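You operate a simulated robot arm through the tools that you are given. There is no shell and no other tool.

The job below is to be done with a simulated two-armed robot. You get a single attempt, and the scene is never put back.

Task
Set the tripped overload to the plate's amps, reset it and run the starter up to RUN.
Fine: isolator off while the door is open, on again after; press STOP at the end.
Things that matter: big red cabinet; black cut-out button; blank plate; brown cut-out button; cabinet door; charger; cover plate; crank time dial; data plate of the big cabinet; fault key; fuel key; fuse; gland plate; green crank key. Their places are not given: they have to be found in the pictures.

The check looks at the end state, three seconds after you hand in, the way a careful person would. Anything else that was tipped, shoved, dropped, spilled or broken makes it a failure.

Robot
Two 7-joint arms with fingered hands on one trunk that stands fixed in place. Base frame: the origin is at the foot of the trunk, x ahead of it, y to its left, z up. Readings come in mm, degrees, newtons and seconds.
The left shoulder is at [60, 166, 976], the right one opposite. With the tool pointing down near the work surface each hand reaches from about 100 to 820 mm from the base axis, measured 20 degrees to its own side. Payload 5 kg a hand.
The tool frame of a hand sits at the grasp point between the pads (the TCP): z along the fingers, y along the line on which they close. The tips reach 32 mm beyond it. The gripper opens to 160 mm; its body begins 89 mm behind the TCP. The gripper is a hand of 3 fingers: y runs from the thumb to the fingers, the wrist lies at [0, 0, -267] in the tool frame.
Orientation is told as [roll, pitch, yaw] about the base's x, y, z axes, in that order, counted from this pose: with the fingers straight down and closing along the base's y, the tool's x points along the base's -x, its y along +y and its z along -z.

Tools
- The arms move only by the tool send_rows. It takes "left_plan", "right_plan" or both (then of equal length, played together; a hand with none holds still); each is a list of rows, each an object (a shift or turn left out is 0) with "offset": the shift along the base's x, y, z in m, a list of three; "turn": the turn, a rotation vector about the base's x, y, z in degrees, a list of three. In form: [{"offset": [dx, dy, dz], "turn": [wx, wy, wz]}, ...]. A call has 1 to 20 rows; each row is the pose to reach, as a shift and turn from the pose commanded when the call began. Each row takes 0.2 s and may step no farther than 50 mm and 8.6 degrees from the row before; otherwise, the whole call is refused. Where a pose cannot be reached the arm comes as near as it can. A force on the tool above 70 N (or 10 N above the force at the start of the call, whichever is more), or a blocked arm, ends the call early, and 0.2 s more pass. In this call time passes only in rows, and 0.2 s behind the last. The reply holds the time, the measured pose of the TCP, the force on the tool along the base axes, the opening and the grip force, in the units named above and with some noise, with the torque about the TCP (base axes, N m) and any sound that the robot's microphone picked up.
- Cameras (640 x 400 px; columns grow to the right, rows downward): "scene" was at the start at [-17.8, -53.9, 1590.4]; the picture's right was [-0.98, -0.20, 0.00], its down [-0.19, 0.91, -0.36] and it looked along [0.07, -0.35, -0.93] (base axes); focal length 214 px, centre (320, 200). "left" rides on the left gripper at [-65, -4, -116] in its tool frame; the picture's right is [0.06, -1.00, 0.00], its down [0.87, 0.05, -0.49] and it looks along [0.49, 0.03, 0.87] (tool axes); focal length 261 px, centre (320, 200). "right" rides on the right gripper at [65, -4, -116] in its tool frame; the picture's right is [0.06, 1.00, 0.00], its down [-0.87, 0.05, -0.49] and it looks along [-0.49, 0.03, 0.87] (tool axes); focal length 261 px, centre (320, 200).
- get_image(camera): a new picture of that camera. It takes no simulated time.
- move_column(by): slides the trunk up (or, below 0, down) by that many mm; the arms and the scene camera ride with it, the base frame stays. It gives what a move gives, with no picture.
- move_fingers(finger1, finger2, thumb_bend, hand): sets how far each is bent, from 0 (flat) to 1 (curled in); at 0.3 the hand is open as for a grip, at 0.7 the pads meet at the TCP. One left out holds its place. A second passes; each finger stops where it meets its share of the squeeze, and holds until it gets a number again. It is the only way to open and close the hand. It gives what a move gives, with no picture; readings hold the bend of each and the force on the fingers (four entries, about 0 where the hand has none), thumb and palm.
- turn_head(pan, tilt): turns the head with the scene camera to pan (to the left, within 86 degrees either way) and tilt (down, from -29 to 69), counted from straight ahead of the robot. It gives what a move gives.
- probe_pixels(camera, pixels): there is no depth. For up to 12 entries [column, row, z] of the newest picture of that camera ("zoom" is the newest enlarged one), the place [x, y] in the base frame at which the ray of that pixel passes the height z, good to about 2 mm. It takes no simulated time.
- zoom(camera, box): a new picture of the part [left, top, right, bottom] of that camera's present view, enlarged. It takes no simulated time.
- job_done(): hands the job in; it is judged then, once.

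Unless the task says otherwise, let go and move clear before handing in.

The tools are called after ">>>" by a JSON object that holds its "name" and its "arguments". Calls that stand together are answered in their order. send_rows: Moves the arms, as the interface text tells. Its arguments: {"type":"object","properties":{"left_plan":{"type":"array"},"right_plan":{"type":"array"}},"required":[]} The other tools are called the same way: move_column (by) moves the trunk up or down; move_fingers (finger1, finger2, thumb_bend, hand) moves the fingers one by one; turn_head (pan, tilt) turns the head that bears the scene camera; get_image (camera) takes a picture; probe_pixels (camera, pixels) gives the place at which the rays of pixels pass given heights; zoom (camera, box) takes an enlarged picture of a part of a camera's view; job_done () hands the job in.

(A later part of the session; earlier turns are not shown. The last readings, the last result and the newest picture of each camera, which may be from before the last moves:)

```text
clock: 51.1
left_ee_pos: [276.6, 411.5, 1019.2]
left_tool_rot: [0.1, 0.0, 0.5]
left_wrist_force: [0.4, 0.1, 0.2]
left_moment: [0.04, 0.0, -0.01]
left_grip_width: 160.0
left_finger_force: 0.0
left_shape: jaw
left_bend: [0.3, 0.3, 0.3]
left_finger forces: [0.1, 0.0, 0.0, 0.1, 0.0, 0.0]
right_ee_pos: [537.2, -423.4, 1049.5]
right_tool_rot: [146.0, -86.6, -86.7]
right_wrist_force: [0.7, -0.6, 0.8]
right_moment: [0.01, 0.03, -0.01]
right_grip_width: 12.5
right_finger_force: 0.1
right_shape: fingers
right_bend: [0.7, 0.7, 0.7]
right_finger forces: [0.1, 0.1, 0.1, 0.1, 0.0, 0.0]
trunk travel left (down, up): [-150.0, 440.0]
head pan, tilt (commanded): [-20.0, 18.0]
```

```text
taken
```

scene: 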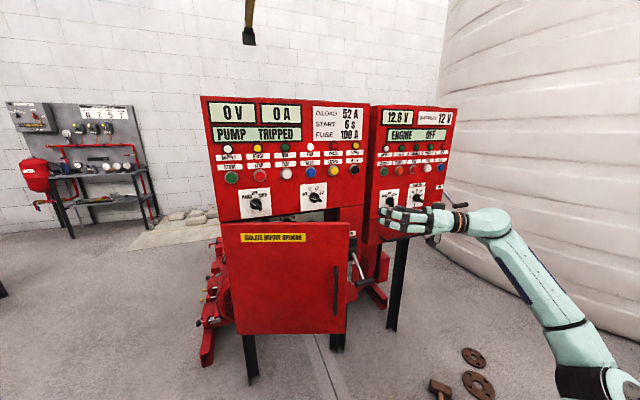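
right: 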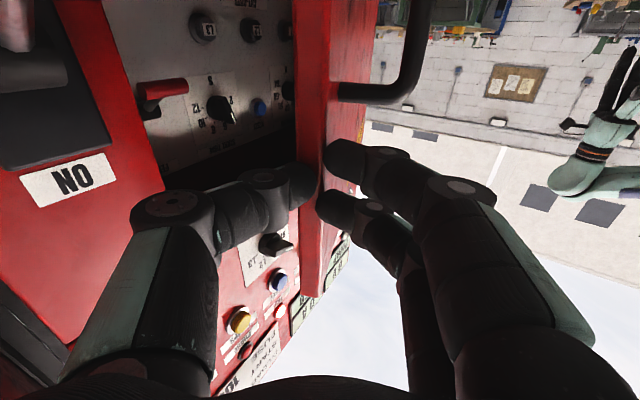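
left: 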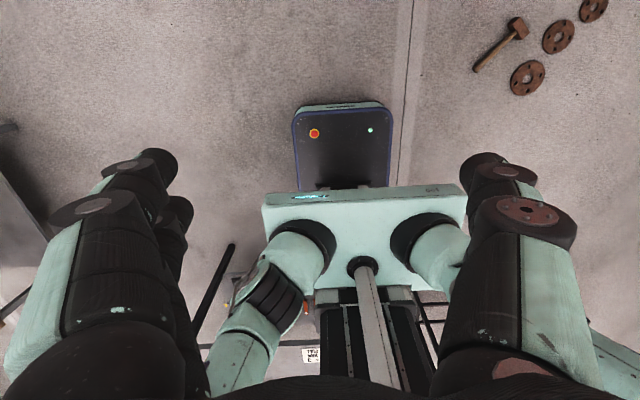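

The hand is at (537,-423,1049), clear of everything. I'll lower it to z≈950 and slide the fingers in behind the door edge.

>>> {"name": "send_rows", "arguments": {"right_plan": [{"offset": [0.015, 0, -0.035]}, {"offset": [0.035, 0.0, -0.07]}, {"offset": [0.06, 0.0, -0.1]}, {"offset": [0.09, 0.008, -0.1], "turn": [0, 0, 3]}, {"offset": [0.11, 0.03, -0.1], "turn": [0, 0, 6]}, {"offset": [0.113, 0.065, -0.1], "turn": [0, 0, 6]}, {"offset": [0.113, 0.1, -0.1], "turn": [0, 0, 6]}, {"offset": [0.11, 0.13, -0.1], "turn": [0, 0, 6]}]}}

>>> {"name": "get_image", "arguments": {"camera": "scene"}}

>>> {"name": "get_image", "arguments": {"camera": "right"}}

```text
clock: 52.9
left_ee_pos: [277.6, 412.0, 1019.8]
left_tool_rot: [0.0, -0.1, 0.5]
left_wrist_force: [0.3, 0.7, -0.2]
left_moment: [0.04, 0.03, 0.0]
left_grip_width: 160.0
left_finger_force: 0.1
left_shape: jaw
left_bend: [0.3, 0.3, 0.3]
left_finger forces: [0.0, 0.0, 0.1, 0.1, 0.0, 0.0]
right_ee_pos: [646.2, -292.8, 951.1]
right_tool_rot: [145.7, -86.6, -80.4]
right_wrist_force: [-0.3, 0.7, 0.3]
right_moment: [0.0, 0.03, 0.01]
right_grip_width: 11.9
right_finger_force: 0.1
right_shape: fingers
right_bend: [0.7, 0.7, 0.7]
right_finger forces: [0.1, 0.0, 0.1, 0.0, 0.1, 0.0]
trunk travel left (down, up): [-150.0, 440.0]
head pan, tilt (commanded): [-20.0, 18.0]
```

```text
taken
```

scene: 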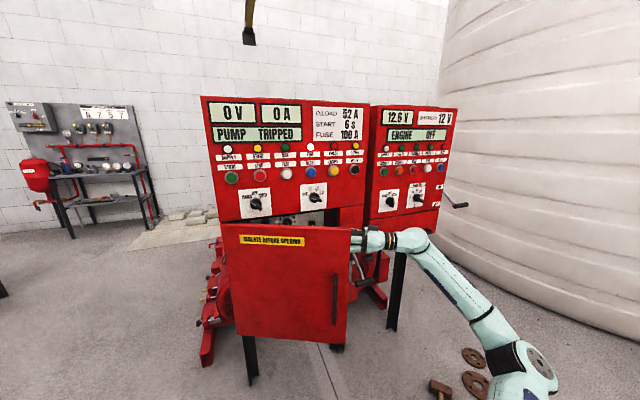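

```text
taken
```

right: 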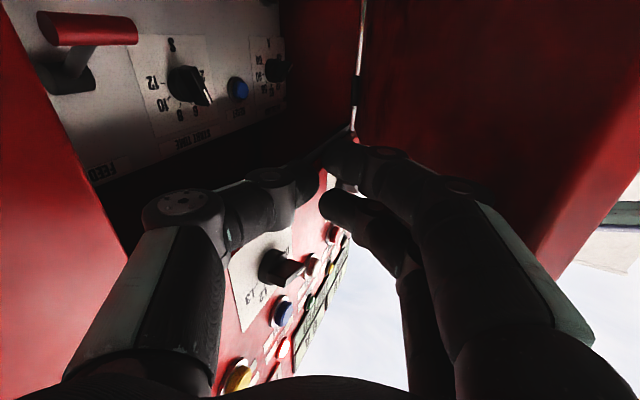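

The fingers are behind the door with no contact yet. I'll sweep the door open along its arc to about 60°.

>>> {"name": "send_rows", "arguments": {"right_plan": [{"offset": [-0.018, 0.004, 0]}, {"offset": [-0.035, 0.008, 0]}, {"offset": [-0.052, 0.013, 0]}, {"offset": [-0.069, 0.019, 0]}, {"offset": [-0.093, 0.032, 0], "turn": [0, 0, 1.5]}, {"offset": [-0.116, 0.046, 0], "turn": [0, 0, 3]}, {"offset": [-0.138, 0.062, 0], "turn": [0, 0, 5]}, {"offset": [-0.158, 0.08, 0], "turn": [0, 0, 7]}, {"offset": [-0.176, 0.1, 0], "turn": [0, 0, 9]}, {"offset": [-0.1925, 0.1215, 0], "turn": [0, 0, 11]}]}}

>>> {"name": "get_image", "arguments": {"camera": "scene"}}

>>> {"name": "get_image", "arguments": {"camera": "right"}}

```text
clock: 55.1
left_ee_pos: [277.9, 412.7, 1020.3]
left_tool_rot: [0.0, 0.1, 0.5]
left_wrist_force: [-0.4, 0.8, 0.3]
left_moment: [0.0, 0.0, 0.0]
left_grip_width: 159.9
left_finger_force: 0.1
left_shape: jaw
left_bend: [0.3, 0.3, 0.3]
left_finger forces: [0.1, 0.1, 0.1, 0.0, 0.0, 0.0]
right_ee_pos: [456.3, -170.4, 949.6]
right_tool_rot: [145.6, -86.6, -69.4]
right_wrist_force: [-0.3, -0.3, 0.1]
right_moment: [0.0, -0.03, 0.0]
right_grip_width: 12.1
right_finger_force: 0.1
right_shape: fingers
right_bend: [0.7, 0.7, 0.7]
right_finger forces: [0.0, 0.1, 0.0, 0.1, 0.0, 0.1]
trunk travel left (down, up): [-150.0, 440.0]
head pan, tilt (commanded): [-20.0, 18.0]
```

```text
taken
```

scene: 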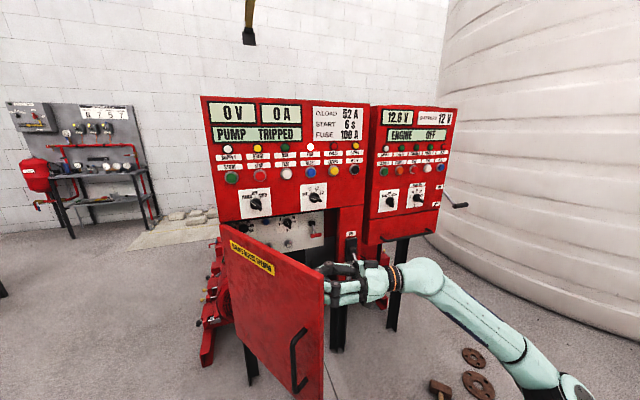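

```text
taken
```

right: 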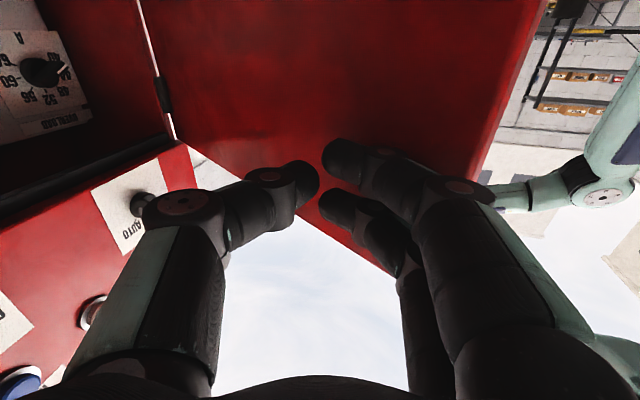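

The door is about 60° open and the overload dial shows at (42,72) in the right view. I'll continue sweeping to just past 90°.

>>> {"name": "send_rows", "arguments": {"right_plan": [{"offset": [-0.016, 0.023, 0], "turn": [0, 0, 2]}, {"offset": [-0.029, 0.047, 0], "turn": [0, 0, 4]}, {"offset": [-0.039, 0.073, 0], "turn": [0, 0, 6]}, {"offset": [-0.047, 0.099, 0], "turn": [0, 0, 8]}, {"offset": [-0.052, 0.126, 0], "turn": [0, 0, 10]}, {"offset": [-0.056, 0.153, 0], "turn": [0, 0, 12]}, {"offset": [-0.056, 0.178, 0], "turn": [0, 0, 12]}, {"offset": [-0.052, 0.2, 0], "turn": [0, 0, 12]}]}}

>>> {"name": "get_image", "arguments": {"camera": "scene"}}

>>> {"name": "get_image", "arguments": {"camera": "right"}}

```text
clock: 56.9
left_ee_pos: [276.7, 411.6, 1018.5]
left_tool_rot: [0.0, 0.1, 0.5]
left_wrist_force: [0.3, -0.7, 0.0]
left_moment: [0.03, 0.02, 0.01]
left_grip_width: 160.0
left_finger_force: 0.0
left_shape: jaw
left_bend: [0.3, 0.3, 0.3]
left_finger forces: [0.0, 0.1, 0.0, 0.1, 0.0, 0.1]
right_ee_pos: [402.9, 26.4, 948.3]
right_tool_rot: [146.5, -86.6, -58.4]
right_wrist_force: [0.2, 0.4, 0.1]
right_moment: [0.02, -0.04, 0.02]
right_grip_width: 12.0
right_finger_force: 0.1
right_shape: fingers
right_bend: [0.7, 0.7, 0.7]
right_finger forces: [0.1, 0.0, 0.1, 0.0, 0.0, 0.0]
trunk travel left (down, up): [-150.0, 440.0]
head pan, tilt (commanded): [-20.0, 18.0]
```

```text
taken
```

scene: 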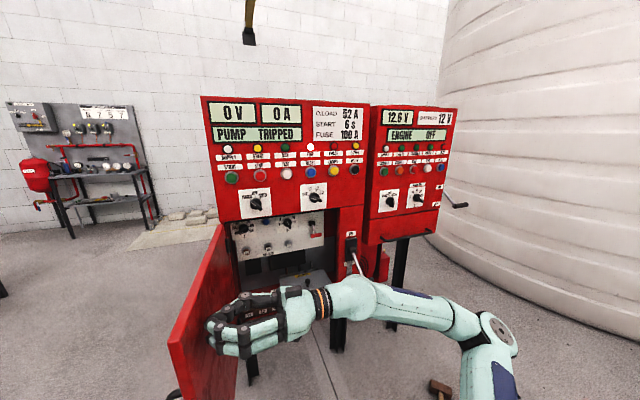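

```text
taken
```

right: 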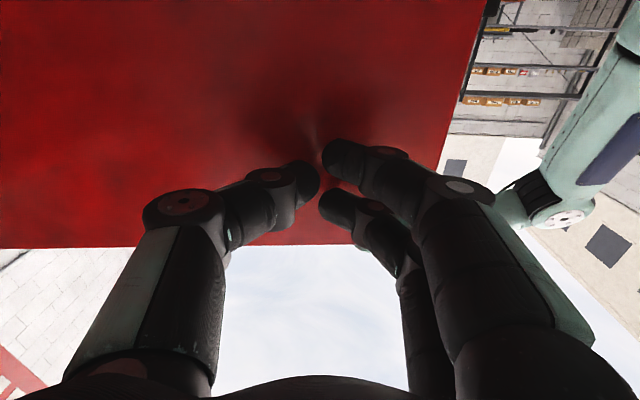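

The door is open past 90°, and the interior shows between (225-330, 210-290). I'll pull the hand back to the right and zoom in on the interior.

>>> {"name": "send_rows", "arguments": {"right_plan": [{"offset": [0.005, -0.05, 0], "turn": [0, 0, -4]}, {"offset": [0.01, -0.1, 0], "turn": [0, 0, -10]}, {"offset": [0.015, -0.15, 0], "turn": [0, 0, -18]}, {"offset": [0.02, -0.2, 0], "turn": [0, 0, -26]}, {"offset": [0.03, -0.25, 0], "turn": [0, 0, -32]}, {"offset": [0.04, -0.3, 0], "turn": [0, 0, -32]}, {"offset": [0.04, -0.35, 0], "turn": [0, 0, -32]}, {"offset": [0.04, -0.4, 0], "turn": [0, 0, -32]}, {"offset": [0.04, -0.45, 0], "turn": [0, 0, -32]}]}}

>>> {"name": "get_image", "arguments": {"camera": "scene"}}

>>> {"name": "zoom", "arguments": {"camera": "scene", "box": [220, 200, 348, 280]}}

>>> {"name": "zoom", "arguments": {"camera": "scene", "box": [220, 240, 348, 320]}}

```text
refused: row 1 steps farther than a row can; nothing moved
```

```text
taken
```

scene: 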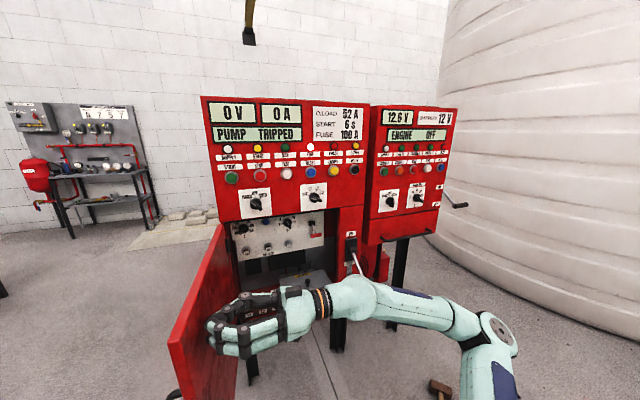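

```text
5.00 times, centred on (284, 240) of scene
```

zoom: 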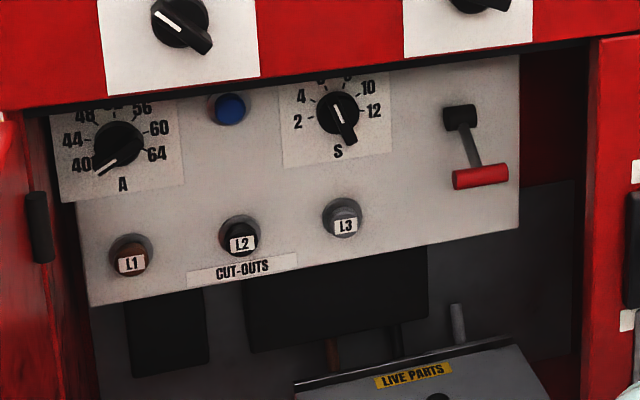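

```text
5.00 times, centred on (284, 280) of scene
```

zoom: 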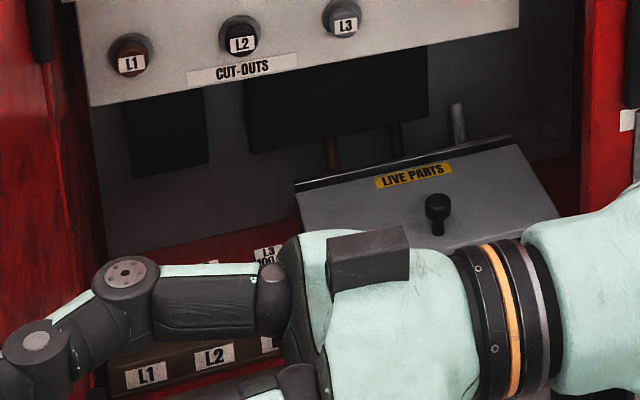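

The interior shows an overload dial (40–64 A), a blue button, a seconds dial, cut-outs L1, L2, L3 and a red lever. I'll retry the retreat with smaller steps.

>>> {"name": "send_rows", "arguments": {"right_plan": [{"offset": [0.004, -0.04, 0], "turn": [0, 0, -4]}, {"offset": [0.008, -0.08, 0], "turn": [0, 0, -8]}, {"offset": [0.012, -0.12, 0], "turn": [0, 0, -15]}, {"offset": [0.016, -0.165, 0], "turn": [0, 0, -22]}, {"offset": [0.02, -0.21, 0], "turn": [0, 0, -28]}, {"offset": [0.024, -0.255, 0], "turn": [0, 0, -32]}, {"offset": [0.028, -0.3, 0], "turn": [0, 0, -32]}, {"offset": [0.03, -0.345, 0], "turn": [0, 0, -32]}, {"offset": [0.03, -0.39, 0], "turn": [0, 0, -32]}, {"offset": [0.03, -0.435, 0], "turn": [0, 0, -32]}, {"offset": [0.03, -0.47, 0], "turn": [0, 0, -32]}]}}

>>> {"name": "get_image", "arguments": {"camera": "scene"}}

>>> {"name": "zoom", "arguments": {"camera": "scene", "box": [220, 200, 348, 280]}}

>>> {"name": "zoom", "arguments": {"camera": "scene", "box": [220, 240, 348, 320]}}

```text
clock: 59.3
left_ee_pos: [276.5, 410.4, 1018.8]
left_tool_rot: [0.0, 0.0, 0.3]
left_wrist_force: [1.0, 0.4, 0.4]
left_moment: [-0.01, 0.0, 0.02]
left_grip_width: 159.6
left_finger_force: 0.0
left_shape: jaw
left_bend: [0.3, 0.3, 0.3]
left_finger forces: [0.0, 0.0, 0.0, 0.1, 0.1, 0.0]
right_ee_pos: [431.0, -441.4, 948.4]
right_tool_rot: [145.8, -86.6, -89.6]
right_wrist_force: [-0.9, 0.0, -0.6]
right_moment: [-0.02, -0.03, 0.0]
right_grip_width: 11.9
right_finger_force: 0.2
right_shape: fingers
right_bend: [0.7, 0.7, 0.7]
right_finger forces: [0.0, 0.1, 0.0, 0.0, 0.1, 0.0]
trunk travel left (down, up): [-150.0, 440.0]
head pan, tilt (commanded): [-20.0, 18.0]
```

```text
taken
```

scene: 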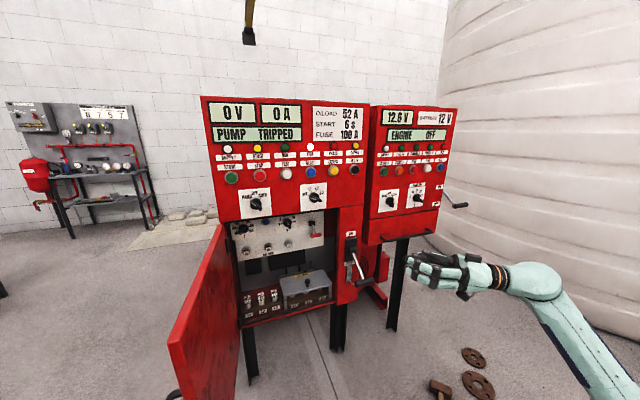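

```text
5.00 times, centred on (284, 240) of scene
```

zoom: 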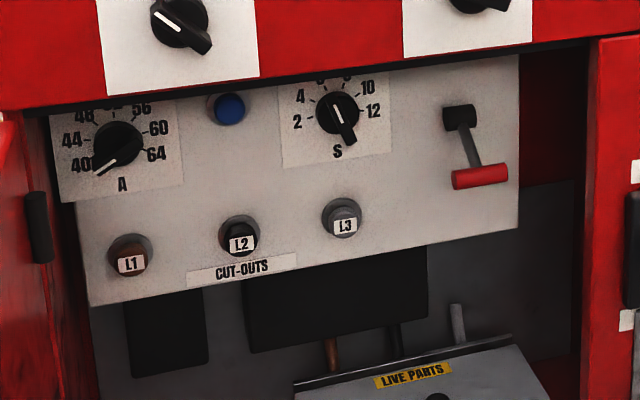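

```text
5.00 times, centred on (284, 280) of scene
```

zoom: 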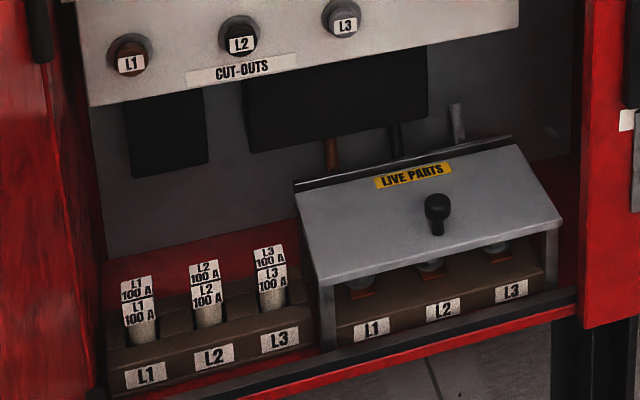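

The panel top is hidden by the cabinet edge from this height. I'll lower the trunk again to look in more level.

>>> {"name": "move_column", "arguments": {"by": -150}}

>>> {"name": "get_image", "arguments": {"camera": "scene"}}

>>> {"name": "zoom", "arguments": {"camera": "scene", "box": [216, 160, 344, 240]}}

>>> {"name": "zoom", "arguments": {"camera": "scene", "box": [220, 175, 268, 205]}}

>>> {"name": "zoom", "arguments": {"camera": "scene", "box": [265, 170, 313, 200]}}

>>> {"name": "zoom", "arguments": {"camera": "scene", "box": [222, 195, 302, 245]}}

```text
clock: 61.0
left_ee_pos: [275.8, 411.8, 868.7]
left_tool_rot: [0.0, 0.0, 0.5]
left_wrist_force: [0.0, 0.2, 0.1]
left_moment: [-0.01, 0.01, 0.01]
left_grip_width: 159.6
left_finger_force: 0.0
left_shape: jaw
left_bend: [0.3, 0.3, 0.3]
left_finger forces: [0.0, 0.0, 0.1, 0.0, 0.0, 0.1]
right_ee_pos: [431.0, -441.2, 797.6]
right_tool_rot: [146.1, -86.6, -89.8]
right_wrist_force: [0.8, 0.2, -0.8]
right_moment: [0.01, 0.01, 0.0]
right_grip_width: 11.9
right_finger_force: 0.0
right_shape: fingers
right_bend: [0.7, 0.7, 0.7]
right_finger forces: [0.0, 0.0, 0.0, 0.0, 0.0, 0.0]
trunk travel left (down, up): [0.0, 590.0]
head pan, tilt (commanded): [-20.0, 18.0]
```

```text
taken
```

scene: 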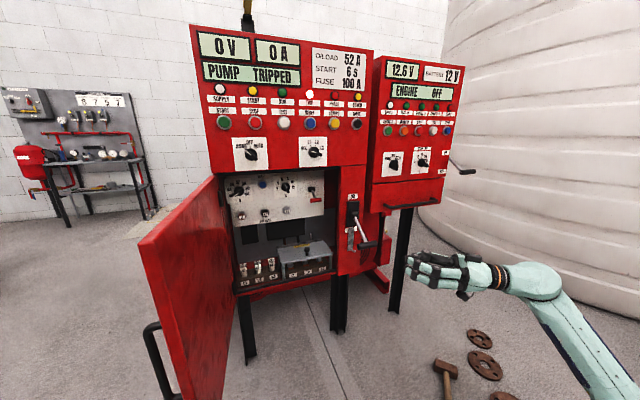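

```text
5.00 times, centred on (280, 200) of scene
```

zoom: 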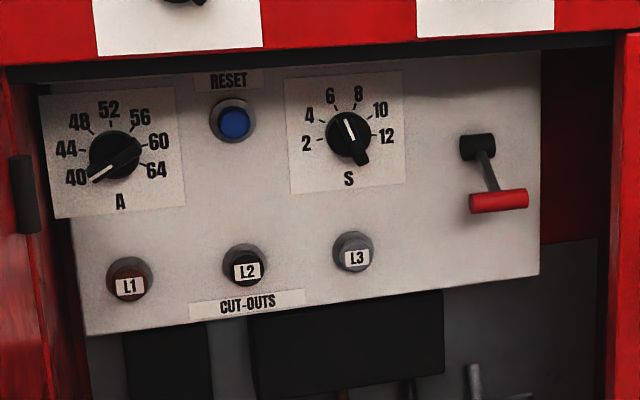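

```text
13.33 times, centred on (244, 190) of scene
```

zoom: 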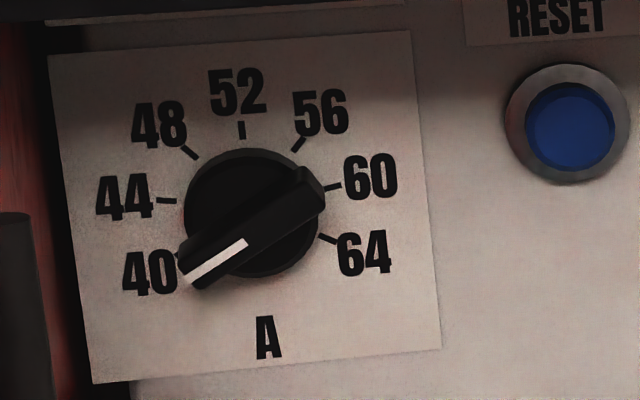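

```text
13.33 times, centred on (289, 185) of scene
```

zoom: 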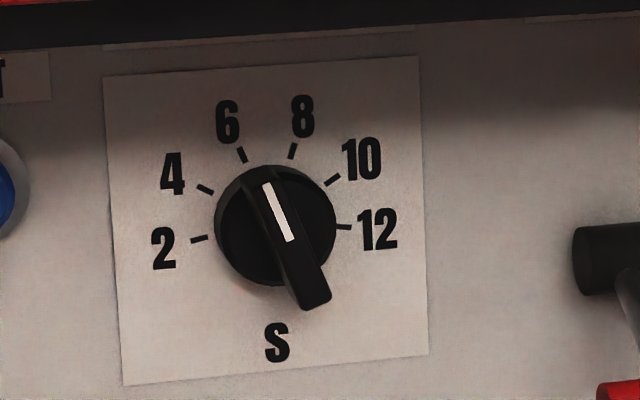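

```text
8.00 times, centred on (262, 220) of scene
```

zoom: 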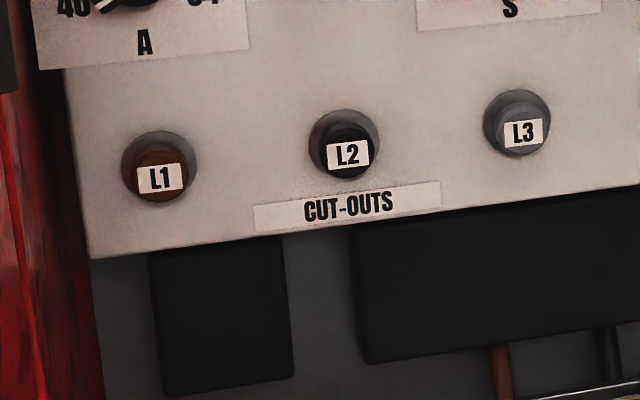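

The overload dial points at 40 A and must go to 52 (straight up); the start-time dial is already at 6 s. I'll take rays for the interior parts from this height, then from a raised trunk, to get depth.

>>> {"name": "probe_pixels", "arguments": {"camera": "scene", "pixels": [[239.6, 191, 900], [239.6, 191, 1000], [262.6, 184.6, 900], [286, 187, 900], [286, 187, 1000], [242, 217, 850], [265.2, 213.2, 850], [287, 211, 850], [315.6, 200, 900], [233, 227, 850], [324, 215, 850]]}}

>>> {"name": "move_column", "arguments": {"by": 100}}

>>> {"name": "get_image", "arguments": {"camera": "scene"}}

>>> {"name": "zoom", "arguments": {"camera": "scene", "box": [216, 190, 344, 270]}}

```text
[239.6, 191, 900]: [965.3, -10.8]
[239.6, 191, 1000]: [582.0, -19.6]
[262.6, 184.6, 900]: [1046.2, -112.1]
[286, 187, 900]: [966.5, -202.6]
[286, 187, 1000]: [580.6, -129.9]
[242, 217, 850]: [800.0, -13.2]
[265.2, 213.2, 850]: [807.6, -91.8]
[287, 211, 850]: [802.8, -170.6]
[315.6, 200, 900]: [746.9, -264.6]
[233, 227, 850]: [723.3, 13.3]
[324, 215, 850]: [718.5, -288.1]
```

```text
clock: 62.4
left_ee_pos: [276.9, 412.9, 969.4]
left_tool_rot: [0.0, 0.0, 0.4]
left_wrist_force: [-0.2, -0.3, 0.9]
left_moment: [-0.01, 0.01, 0.02]
left_grip_width: 159.7
left_finger_force: 0.1
left_shape: jaw
left_bend: [0.3, 0.3, 0.3]
left_finger forces: [0.0, 0.0, 0.0, 0.0, 0.0, 0.0]
right_ee_pos: [431.1, -440.4, 899.0]
right_tool_rot: [146.0, -86.5, -89.7]
right_wrist_force: [-0.4, 0.1, 0.3]
right_moment: [0.02, -0.05, 0.03]
right_grip_width: 12.0
right_finger_force: 0.0
right_shape: fingers
right_bend: [0.7, 0.7, 0.7]
right_finger forces: [0.0, 0.0, 0.0, 0.0, 0.0, 0.1]
trunk travel left (down, up): [-100.0, 490.0]
head pan, tilt (commanded): [-20.0, 18.0]
```

```text
taken
```

scene: 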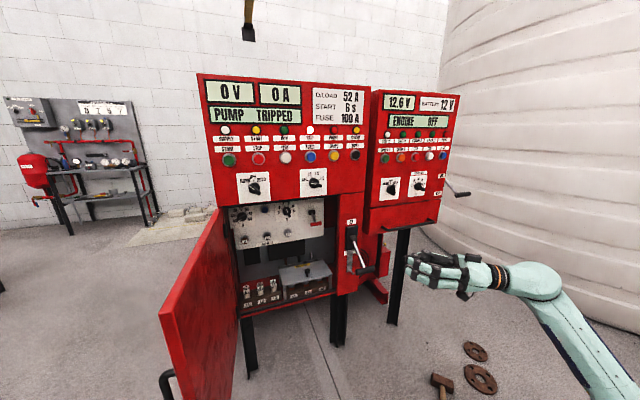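

```text
5.00 times, centred on (280, 230) of scene
```

zoom: 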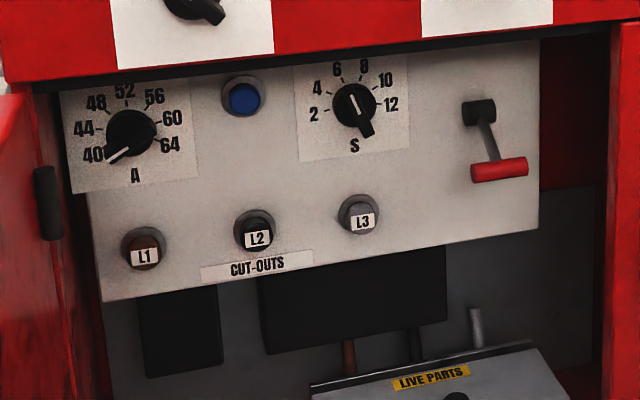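

>>> {"name": "probe_pixels", "arguments": {"camera": "scene", "pixels": [[242.2, 216.6, 900], [242.2, 216.6, 1000], [264.6, 209.4, 900], [287.4, 211.6, 900], [287.4, 211.6, 1000], [245.2, 240.8, 850], [267.6, 237.2, 850], [288.4, 233.8, 850], [315.8, 223.8, 900], [236.6, 250.4, 850], [324, 237, 850]]}}

```text
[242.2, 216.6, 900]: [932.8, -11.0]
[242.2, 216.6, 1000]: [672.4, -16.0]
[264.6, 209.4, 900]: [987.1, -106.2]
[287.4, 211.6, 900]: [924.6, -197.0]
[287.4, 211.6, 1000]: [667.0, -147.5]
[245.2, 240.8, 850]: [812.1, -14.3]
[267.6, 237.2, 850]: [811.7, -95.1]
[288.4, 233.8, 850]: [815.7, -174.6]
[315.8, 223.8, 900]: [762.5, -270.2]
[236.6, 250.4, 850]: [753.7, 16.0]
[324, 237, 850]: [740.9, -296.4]
```

Rough depth puts the inner panel at x≈850:
- Overload knob near (855,-13,928).
- Reset button near (860,-97,940).
- Cut-outs at z≈835.

The door is too close to the knob for my hand, so I'll push it wider, to about 118°.

>>> {"name": "send_rows", "arguments": {"right_plan": [{"offset": [-0.003, 0.045, 0.005], "turn": [0, 0, 3]}, {"offset": [-0.006, 0.09, 0.01], "turn": [0, 0, 6]}, {"offset": [-0.009, 0.135, 0.015], "turn": [0, 0, 9]}, {"offset": [-0.012, 0.18, 0.02], "turn": [0, 0, 12]}, {"offset": [-0.015, 0.225, 0.025], "turn": [0, 0, 15]}, {"offset": [-0.018, 0.27, 0.03], "turn": [0, 0, 18]}, {"offset": [-0.021, 0.315, 0.03], "turn": [0, 0, 21]}, {"offset": [-0.024, 0.36, 0.03], "turn": [0, 0, 24]}, {"offset": [-0.027, 0.405, 0.03], "turn": [0, 0, 27]}, {"offset": [-0.029, 0.44, 0.03], "turn": [0, 0, 29]}, {"offset": [-0.031, 0.465, 0.03], "turn": [0, 0, 29]}, {"offset": [-0.031, 0.49, 0.03], "turn": [0, 0, 29]}, {"offset": [-0.028, 0.515, 0.03], "turn": [0, 0, 29]}, {"offset": [-0.024, 0.54, 0.03], "turn": [0, 0, 29]}, {"offset": [-0.018, 0.562, 0.03], "turn": [0, 0, 29]}, {"offset": [-0.01, 0.585, 0.03], "turn": [0, 0, 29]}]}}

>>> {"name": "get_image", "arguments": {"camera": "scene"}}

```text
clock: 65.8
left_ee_pos: [277.1, 410.5, 970.4]
left_tool_rot: [0.0, 0.0, 0.5]
left_wrist_force: [-1.3, 0.4, 1.1]
left_moment: [0.0, -0.01, 0.01]
left_grip_width: 159.9
left_finger_force: 0.1
left_shape: jaw
left_bend: [0.3, 0.3, 0.3]
left_finger forces: [0.1, 0.0, 0.1, 0.1, 0.1, 0.0]
right_ee_pos: [404.9, 82.7, 925.7]
right_tool_rot: [146.1, -86.6, -60.8]
right_wrist_force: [-0.1, -0.7, 0.9]
right_moment: [0.0, 0.0, 0.0]
right_grip_width: 12.1
right_finger_force: 0.1
right_shape: fingers
right_bend: [0.7, 0.7, 0.7]
right_finger forces: [0.0, 0.0, 0.1, 0.0, 0.0, 0.1]
right hand out of reach, approached as far as the arm can: row 14, 15, 16
trunk travel left (down, up): [-100.0, 490.0]
head pan, tilt (commanded): [-20.0, 18.0]
```

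```text
taken
```

scene: 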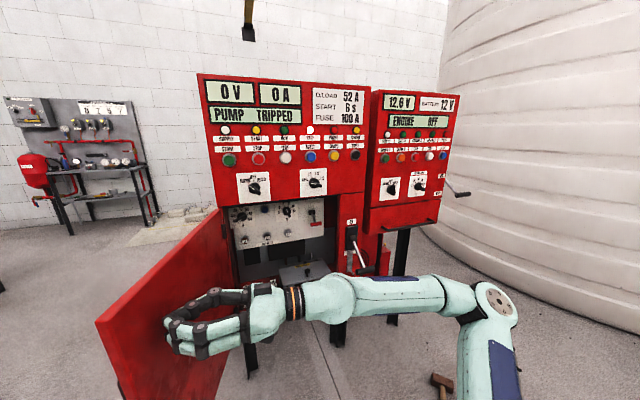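

The door is now about 107° open. I'll bring the right hand back in front of the opening and turn it forward.

>>> {"name": "send_rows", "arguments": {"right_plan": [{"offset": [0.0, -0.04, 0], "turn": [0, 0, -4]}, {"offset": [0.0, -0.08, 0], "turn": [0, 0, -11]}, {"offset": [0.0, -0.12, 0], "turn": [0, 0, -18]}, {"offset": [0.005, -0.16, 0], "turn": [0, 0, -25]}, {"offset": [0.01, -0.2, 0], "turn": [0, 0, -33]}, {"offset": [0.02, -0.235, 0], "turn": [0, 0, -41]}, {"offset": [0.03, -0.26, 0], "turn": [0, 0, -49]}, {"offset": [0.04, -0.28, 0], "turn": [0, 0, -57]}, {"offset": [0.06, -0.29, 0], "turn": [0, 0, -65]}, {"offset": [0.08, -0.29, 0], "turn": [0, 0, -65]}]}}

>>> {"name": "get_image", "arguments": {"camera": "scene"}}

>>> {"name": "get_image", "arguments": {"camera": "right"}}

```text
clock: 68.0
left_ee_pos: [277.4, 413.9, 969.9]
left_tool_rot: [0.0, 0.0, 0.5]
left_wrist_force: [-0.2, -0.3, -0.5]
left_moment: [-0.02, 0.04, -0.02]
left_grip_width: 159.9
left_finger_force: 0.1
left_shape: jaw
left_bend: [0.3, 0.3, 0.3]
left_finger forces: [0.0, 0.0, 0.0, 0.0, 0.1, 0.1]
right_ee_pos: [494.0, -212.7, 939.9]
right_tool_rot: [146.2, -86.8, -125.7]
right_wrist_force: [0.4, 0.6, 0.4]
right_moment: [0.0, 0.0, -0.04]
right_grip_width: 11.9
right_finger_force: 0.1
right_shape: fingers
right_bend: [0.7, 0.7, 0.7]
right_finger forces: [0.0, 0.1, 0.1, 0.0, 0.0, 0.0]
right hand out of reach, approached as far as the arm can: row 6, 7, 8, 9, 10
trunk travel left (down, up): [-100.0, 490.0]
head pan, tilt (commanded): [-20.0, 18.0]
```

```text
taken
```

scene: 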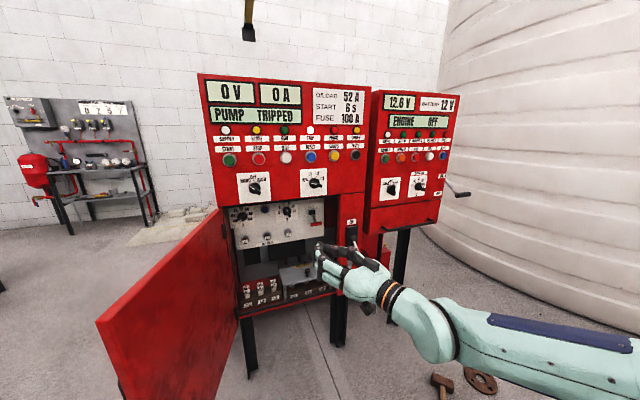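

```text
taken
```

right: 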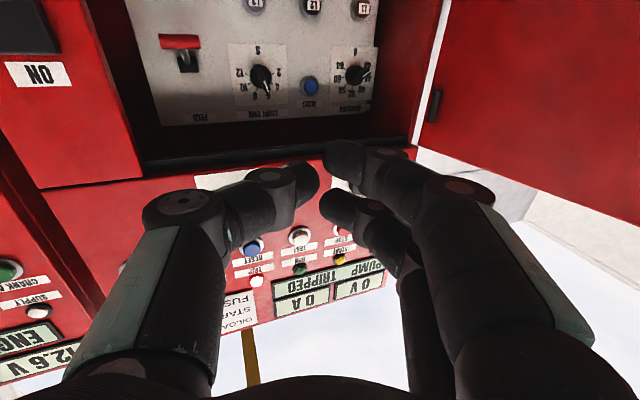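

The right camera looks into the cabinet: overload dial at (355,72), RESET at (309,87), start-time dial at (262,78). I'll zoom in and probe for position.

>>> {"name": "zoom", "arguments": {"camera": "right", "box": [230, 0, 406, 110]}}

>>> {"name": "zoom", "arguments": {"camera": "scene", "box": [216, 190, 344, 270]}}

```text
3.64 times, centred on (318, 55) of right
```

zoom: 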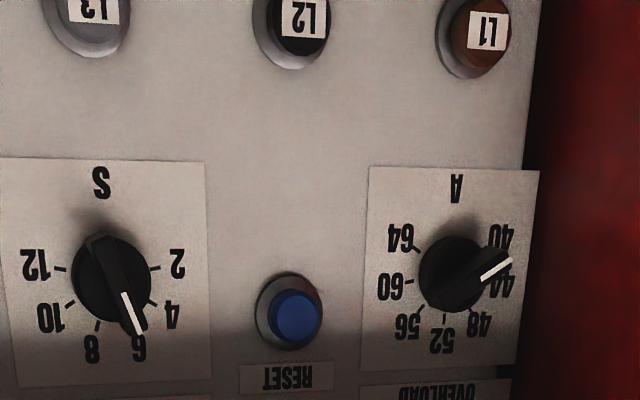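

```text
5.00 times, centred on (280, 230) of scene
```

zoom: 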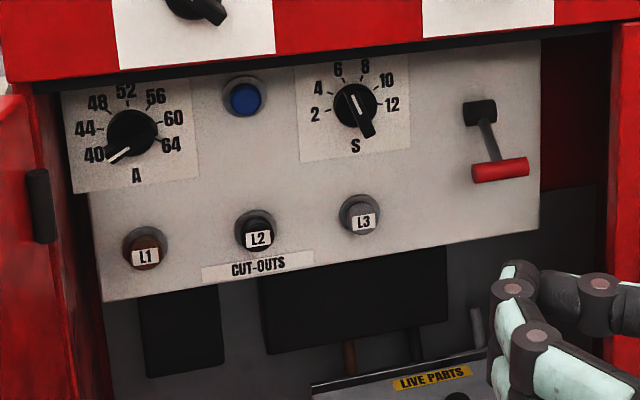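

>>> {"name": "probe_pixels", "arguments": {"camera": "scene", "pixels": [[256, 225.6, 900], [256, 225.6, 850], [254.4, 205, 1000], [254.4, 205, 950], [230.4, 228.6, 900], [230.4, 228.6, 850], [265.2, 209.8, 950], [265.2, 209.8, 900]]}}

>>> {"name": "probe_pixels", "arguments": {"camera": "right", "pixels": [[331.2, 45.9, 900], [331.2, 45.9, 950], [329.6, 102.3, 1000], [329.6, 102.3, 950], [378.5, 46.8, 900], [378.5, 46.8, 950], [311.1, 87.5, 950], [311.1, 87.5, 900], [356, 74.8, 950], [356, 74.8, 900]]}}

```text
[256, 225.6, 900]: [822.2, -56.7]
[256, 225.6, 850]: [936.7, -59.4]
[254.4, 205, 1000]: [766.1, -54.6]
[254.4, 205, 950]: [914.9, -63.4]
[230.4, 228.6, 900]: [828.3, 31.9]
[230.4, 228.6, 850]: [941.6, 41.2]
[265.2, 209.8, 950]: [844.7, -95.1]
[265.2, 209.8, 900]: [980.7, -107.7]
```

```text
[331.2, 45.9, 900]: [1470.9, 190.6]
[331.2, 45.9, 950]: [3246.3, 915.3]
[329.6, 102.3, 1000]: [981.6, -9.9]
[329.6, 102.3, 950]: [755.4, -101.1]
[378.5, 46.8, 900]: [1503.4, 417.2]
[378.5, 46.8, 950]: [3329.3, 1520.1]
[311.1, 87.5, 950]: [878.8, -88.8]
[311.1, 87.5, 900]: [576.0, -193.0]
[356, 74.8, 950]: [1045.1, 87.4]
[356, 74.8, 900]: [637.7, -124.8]
```

The probes put the overload knob centre at about (858,-14,926), with RESET near (852,-96,946). I'll turn the knob by pushing its pointer with a single extended finger, so I'll shape the hand that way and look.

>>> {"name": "move_fingers", "arguments": {"hand": "right", "finger1": 0.45, "finger2": 1.0, "thumb_bend": 1.0}}

>>> {"name": "get_image", "arguments": {"camera": "right"}}

>>> {"name": "zoom", "arguments": {"camera": "scene", "box": [290, 210, 418, 290]}}

```text
clock: 69.0
left_ee_pos: [275.6, 411.1, 969.7]
left_tool_rot: [0.0, 0.1, 0.5]
left_wrist_force: [-0.8, 0.0, 0.0]
left_moment: [-0.05, 0.01, 0.02]
left_grip_width: 159.8
left_finger_force: 0.0
left_shape: jaw
left_bend: [0.3, 0.3, 0.3]
left_finger forces: [0.0, 0.0, 0.0, 0.0, 0.0, 0.1]
right_ee_pos: [494.8, -213.3, 939.6]
right_tool_rot: [145.3, -86.7, -125.1]
right_wrist_force: [-0.3, -0.2, -0.2]
right_moment: [-0.01, -0.01, 0.01]
right_grip_width: 44.0
right_finger_force: 0.0
right_shape: fingers
right_bend: [0.45, 0.92, 0.96]
right_finger forces: [0.1, 0.1, 0.0, 0.0, 0.0, 0.1]
trunk travel left (down, up): [-100.0, 490.0]
head pan, tilt (commanded): [-20.0, 18.0]
```

```text
taken
```

right: 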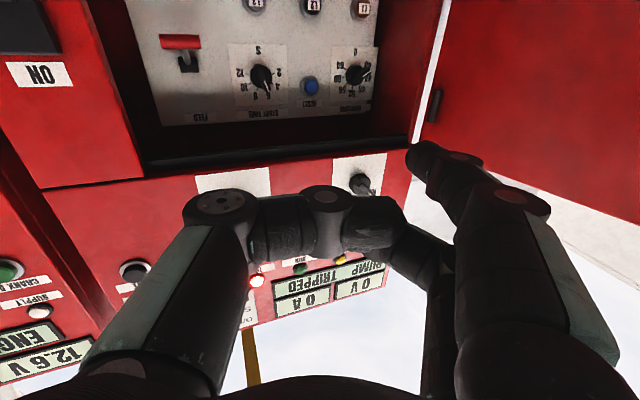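

```text
5.00 times, centred on (354, 250) of scene
```

zoom: 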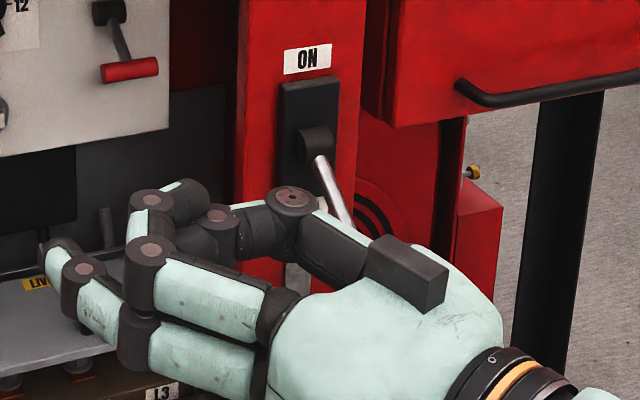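

finger1 is the lower, extended finger, with its tip about (+14,+73,-10) from the TCP in base axes. I'll move into the opening, stopping about 60 mm in front of the overload knob.

>>> {"name": "send_rows", "arguments": {"right_plan": [{"offset": [0.038, 0.018, -0.005]}, {"offset": [0.076, 0.036, -0.01]}, {"offset": [0.114, 0.054, -0.015]}, {"offset": [0.152, 0.072, -0.02]}, {"offset": [0.19, 0.09, -0.025]}, {"offset": [0.228, 0.108, -0.028]}, {"offset": [0.255, 0.122, -0.028]}]}}

>>> {"name": "get_image", "arguments": {"camera": "right"}}

>>> {"name": "get_image", "arguments": {"camera": "scene"}}

>>> {"name": "zoom", "arguments": {"camera": "scene", "box": [216, 190, 344, 270]}}

```text
clock: 70.6
left_ee_pos: [276.4, 411.2, 970.4]
left_tool_rot: [0.0, 0.0, 0.6]
left_wrist_force: [-0.9, -0.7, -0.6]
left_moment: [-0.01, -0.01, 0.02]
left_grip_width: 160.0
left_finger_force: 0.0
left_shape: jaw
left_bend: [0.3, 0.3, 0.3]
left_finger forces: [0.1, 0.0, 0.0, 0.0, 0.0, 0.1]
right_ee_pos: [748.7, -90.5, 911.9]
right_tool_rot: [145.6, -86.5, -125.4]
right_wrist_force: [0.0, 0.3, 0.3]
right_moment: [0.01, 0.0, -0.02]
right_grip_width: 44.2
right_finger_force: 0.1
right_shape: fingers
right_bend: [0.45, 0.92, 0.96]
right_finger forces: [0.0, 0.0, 0.1, 0.0, 0.0, 0.0]
trunk travel left (down, up): [-100.0, 490.0]
head pan, tilt (commanded): [-20.0, 18.0]
```

```text
taken
```

right: 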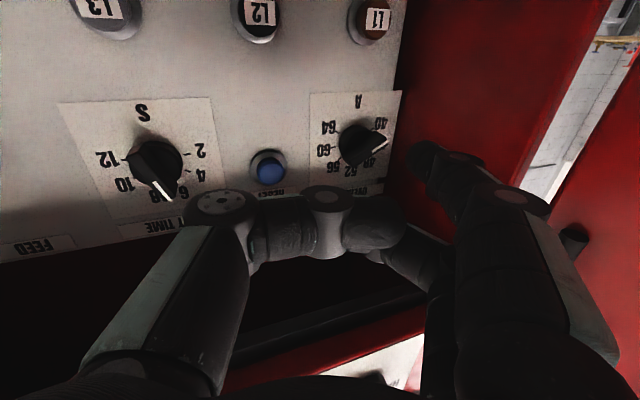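

```text
taken
```

scene: 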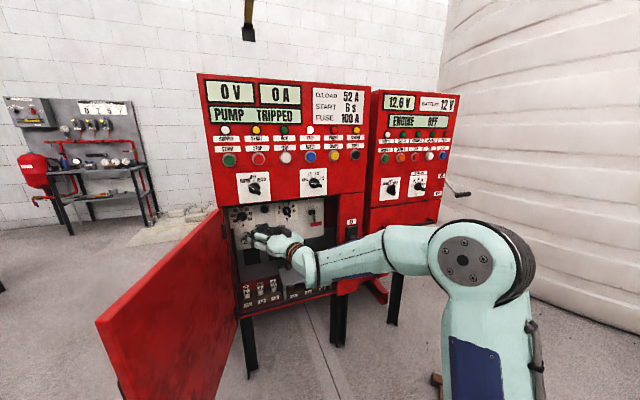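

```text
5.00 times, centred on (280, 230) of scene
```

zoom: 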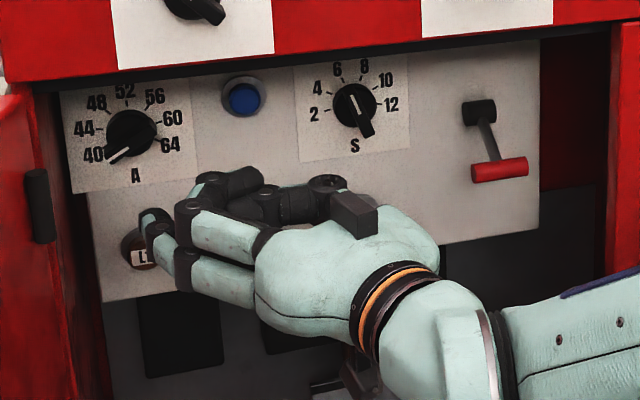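

The hand is inside, with finger1's tip at (420,155) and the knob at (362,145) in the right view. I'll refine the knob position from this closer view.

>>> {"name": "zoom", "arguments": {"camera": "right", "box": [240, 80, 448, 210]}}

>>> {"name": "probe_pixels", "arguments": {"camera": "right", "pixels": [[360, 143, 920], [360, 143, 926], [360, 143, 932], [404, 90, 883], [309, 95, 883], [268, 168, 946], [268, 168, 940], [267, 20, 845], [375, 20, 845]]}}

```text
3.08 times, centred on (344, 145) of right
```

zoom: 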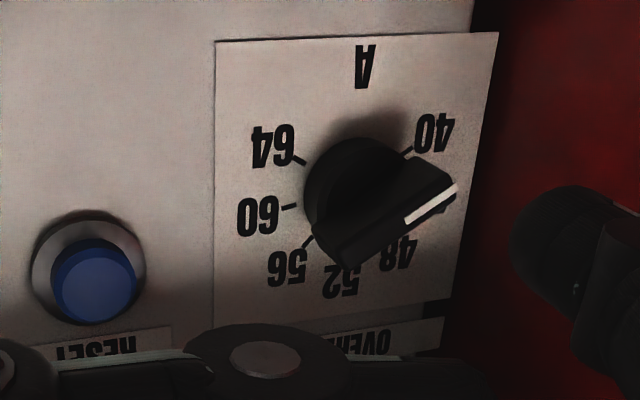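

```text
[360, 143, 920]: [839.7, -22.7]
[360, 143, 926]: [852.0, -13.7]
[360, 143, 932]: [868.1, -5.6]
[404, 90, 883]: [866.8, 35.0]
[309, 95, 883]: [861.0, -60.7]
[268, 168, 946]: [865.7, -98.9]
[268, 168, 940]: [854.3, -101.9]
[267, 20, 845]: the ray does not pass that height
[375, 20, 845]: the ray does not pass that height
```

>>> {"name": "probe_pixels", "arguments": {"camera": "scene", "pixels": [[247, 234.4, 902], [247, 234.4, 906], [247, 234.4, 898], [247, 234.4, 890]]}}

```text
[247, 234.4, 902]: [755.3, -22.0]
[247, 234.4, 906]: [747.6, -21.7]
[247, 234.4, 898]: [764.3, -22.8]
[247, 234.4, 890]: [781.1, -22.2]
```

The scene camera agrees on the fingertip position to a few mm. I'll bring the tip to just below the knob's pointer, at knob depth.

>>> {"name": "send_rows", "arguments": {"right_plan": [{"offset": [0.025, 0.003, -0.006]}, {"offset": [0.05, 0.006, -0.009]}, {"offset": [0.07, 0.01, -0.01]}, {"offset": [0.082, 0.01, -0.01]}]}}

>>> {"name": "zoom", "arguments": {"camera": "right", "box": [240, 60, 480, 210]}}

>>> {"name": "zoom", "arguments": {"camera": "scene", "box": [220, 195, 284, 245]}}

```text
clock: 71.6
left_ee_pos: [276.6, 412.8, 969.9]
left_tool_rot: [0.0, 0.1, 0.6]
left_wrist_force: [0.4, 0.9, 0.3]
left_moment: [0.01, 0.02, -0.01]
left_grip_width: 159.8
left_finger_force: 0.1
left_shape: jaw
left_bend: [0.3, 0.3, 0.3]
left_finger forces: [0.0, 0.0, 0.0, 0.1, 0.0, 0.0]
right_ee_pos: [832.0, -80.1, 901.3]
right_tool_rot: [145.7, -86.7, -125.5]
right_wrist_force: [0.6, 0.4, 0.1]
right_moment: [0.0, 0.02, 0.02]
right_grip_width: 44.2
right_finger_force: 0.1
right_shape: fingers
right_bend: [0.45, 0.92, 0.96]
right_finger forces: [0.0, 0.0, 0.0, 0.1, 0.1, 0.0]
trunk travel left (down, up): [-100.0, 490.0]
head pan, tilt (commanded): [-20.0, 18.0]
```

```text
2.67 times, centred on (360, 135) of right
```

zoom: 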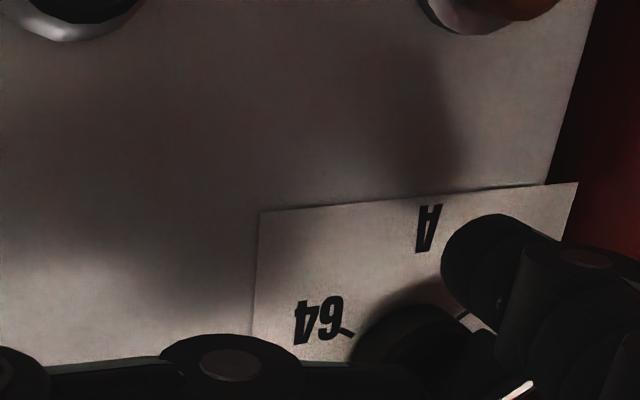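

```text
8.00 times, centred on (252, 220) of scene
```

zoom: 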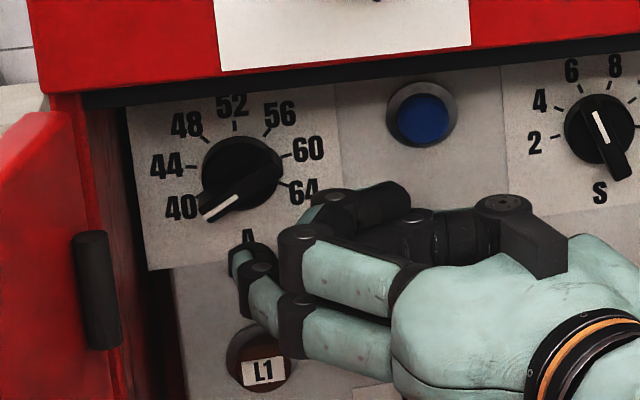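

The fingertip is directly below the knob in the scene zoom (243,250). I'll push the pointer around clockwise along a circle of about 23 mm, halfway first.

>>> {"name": "send_rows", "arguments": {"right_plan": [{"offset": [0, 0.0, 0.008]}, {"offset": [0, 0.0036, 0.0156]}, {"offset": [0, 0.007, 0.0176]}, {"offset": [0, 0.01, 0.0195]}, {"offset": [0, 0.013, 0.022]}, {"offset": [0, 0.0153, 0.025]}, {"offset": [0, 0.017, 0.0288]}, {"offset": [0, 0.0182, 0.0325]}]}}

>>> {"name": "zoom", "arguments": {"camera": "right", "box": [240, 60, 480, 210]}}

>>> {"name": "zoom", "arguments": {"camera": "scene", "box": [220, 195, 284, 245]}}

```text
clock: 73.4
left_ee_pos: [277.5, 412.4, 969.5]
left_tool_rot: [0.1, 0.0, 0.5]
left_wrist_force: [0.3, -0.5, -0.5]
left_moment: [0.01, 0.0, -0.03]
left_grip_width: 160.0
left_finger_force: 0.0
left_shape: jaw
left_bend: [0.3, 0.3, 0.3]
left_finger forces: [0.1, 0.1, 0.0, 0.0, 0.0, 0.1]
right_ee_pos: [831.4, -63.0, 933.0]
right_tool_rot: [145.6, -86.6, -125.3]
right_wrist_force: [0.4, 0.6, -2.2]
right_moment: [-0.15, 0.01, -0.01]
right_grip_width: 44.5
right_finger_force: 1.2
right_shape: fingers
right_bend: [0.45, 0.93, 0.96]
right_finger forces: [2.3, 0.1, 0.1, 0.0, 0.0, 0.1]
trunk travel left (down, up): [-100.0, 490.0]
head pan, tilt (commanded): [-20.0, 18.0]
```

```text
2.67 times, centred on (360, 135) of right
```

zoom: 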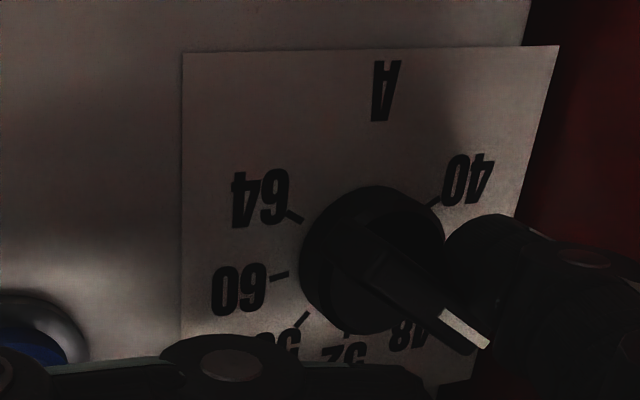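

```text
8.00 times, centred on (252, 220) of scene
```

zoom: 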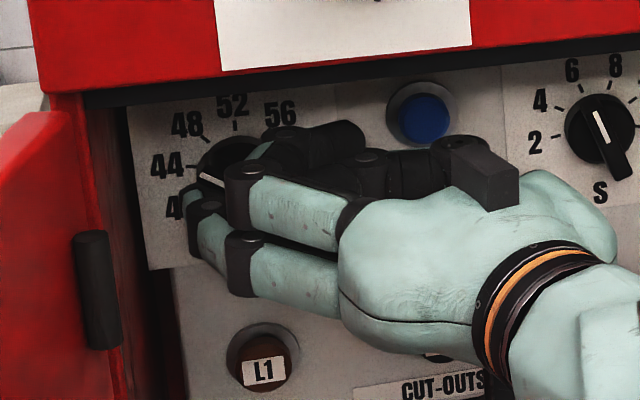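

The pointer has moved to between 44 and 48 with light force (2.3 N). I'll continue along the circle.

>>> {"name": "send_rows", "arguments": {"right_plan": [{"offset": [0, 0.0003, 0.004]}, {"offset": [0, 0.0002, 0.0079]}, {"offset": [0, -0.001, 0.0118]}, {"offset": [0, -0.0025, 0.0154]}]}}

>>> {"name": "zoom", "arguments": {"camera": "right", "box": [240, 60, 480, 210]}}

>>> {"name": "zoom", "arguments": {"camera": "scene", "box": [220, 195, 284, 245]}}

```text
clock: 74.4
left_ee_pos: [276.7, 411.9, 970.5]
left_tool_rot: [0.0, 0.0, 0.5]
left_wrist_force: [0.0, 0.2, -0.1]
left_moment: [0.01, 0.03, 0.01]
left_grip_width: 159.9
left_finger_force: 0.1
left_shape: jaw
left_bend: [0.3, 0.3, 0.3]
left_finger forces: [0.1, 0.0, 0.0, 0.0, 0.0, 0.0]
right_ee_pos: [831.1, -65.0, 948.2]
right_tool_rot: [146.7, -86.6, -126.4]
right_wrist_force: [-0.7, 1.8, -1.7]
right_moment: [-0.06, 0.01, 0.03]
right_grip_width: 45.9
right_finger_force: 0.6
right_shape: fingers
right_bend: [0.44, 0.93, 0.96]
right_finger forces: [2.2, 0.0, 0.2, 0.0, 0.0, 0.0]
trunk travel left (down, up): [-100.0, 490.0]
head pan, tilt (commanded): [-20.0, 18.0]
```

```text
2.67 times, centred on (360, 135) of right
```

zoom: 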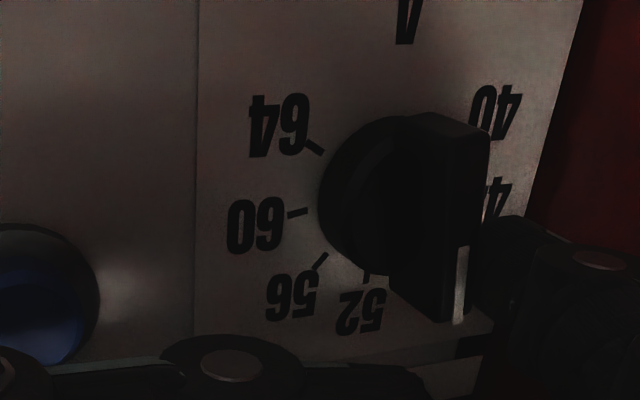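

```text
8.00 times, centred on (252, 220) of scene
```

zoom: 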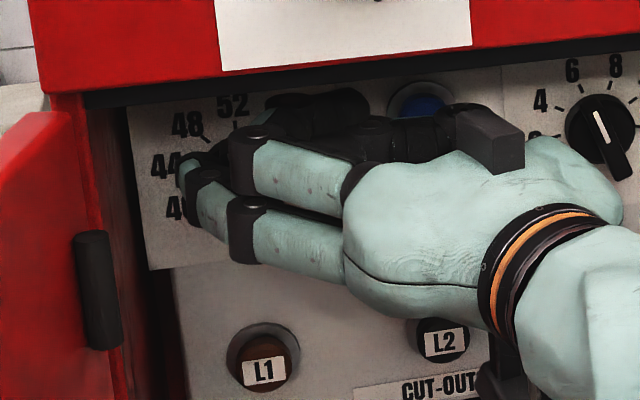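

The pointer is nearly at 52, perhaps 10° short. I'll nudge it a little more and then back away to look at it properly.

>>> {"name": "send_rows", "arguments": {"right_plan": [{"offset": [0, -0.0013, 0.002]}, {"offset": [0, -0.0027, 0.0038]}]}}

>>> {"name": "zoom", "arguments": {"camera": "right", "box": [240, 60, 480, 210]}}

```text
clock: 75.0
left_ee_pos: [275.7, 411.2, 970.5]
left_tool_rot: [0.1, 0.0, 0.5]
left_wrist_force: [-0.5, 0.1, -0.3]
left_moment: [-0.02, 0.03, -0.01]
left_grip_width: 159.9
left_finger_force: 0.1
left_shape: jaw
left_bend: [0.3, 0.3, 0.3]
left_finger forces: [0.0, 0.0, 0.0, 0.0, 0.0, 0.0]
right_ee_pos: [832.5, -68.4, 953.4]
right_tool_rot: [145.9, -86.6, -125.8]
right_wrist_force: [-0.5, 2.0, -1.2]
right_moment: [-0.05, 0.01, 0.02]
right_grip_width: 46.3
right_finger_force: 0.3
right_shape: fingers
right_bend: [0.44, 0.93, 0.96]
right_finger forces: [2.0, 0.0, 0.0, 0.1, 0.0, 0.0]
trunk travel left (down, up): [-100.0, 490.0]
head pan, tilt (commanded): [-20.0, 18.0]
```

```text
2.67 times, centred on (360, 135) of right
```

zoom: 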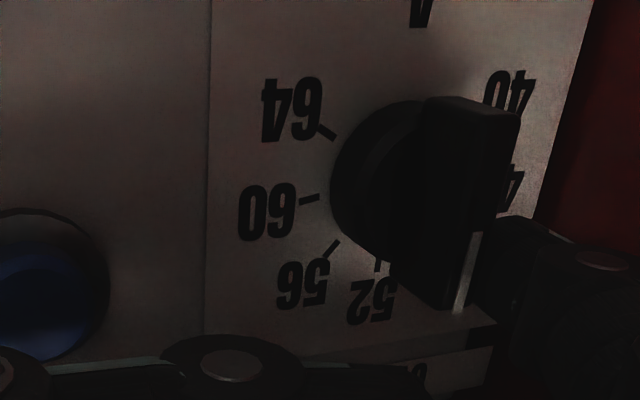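

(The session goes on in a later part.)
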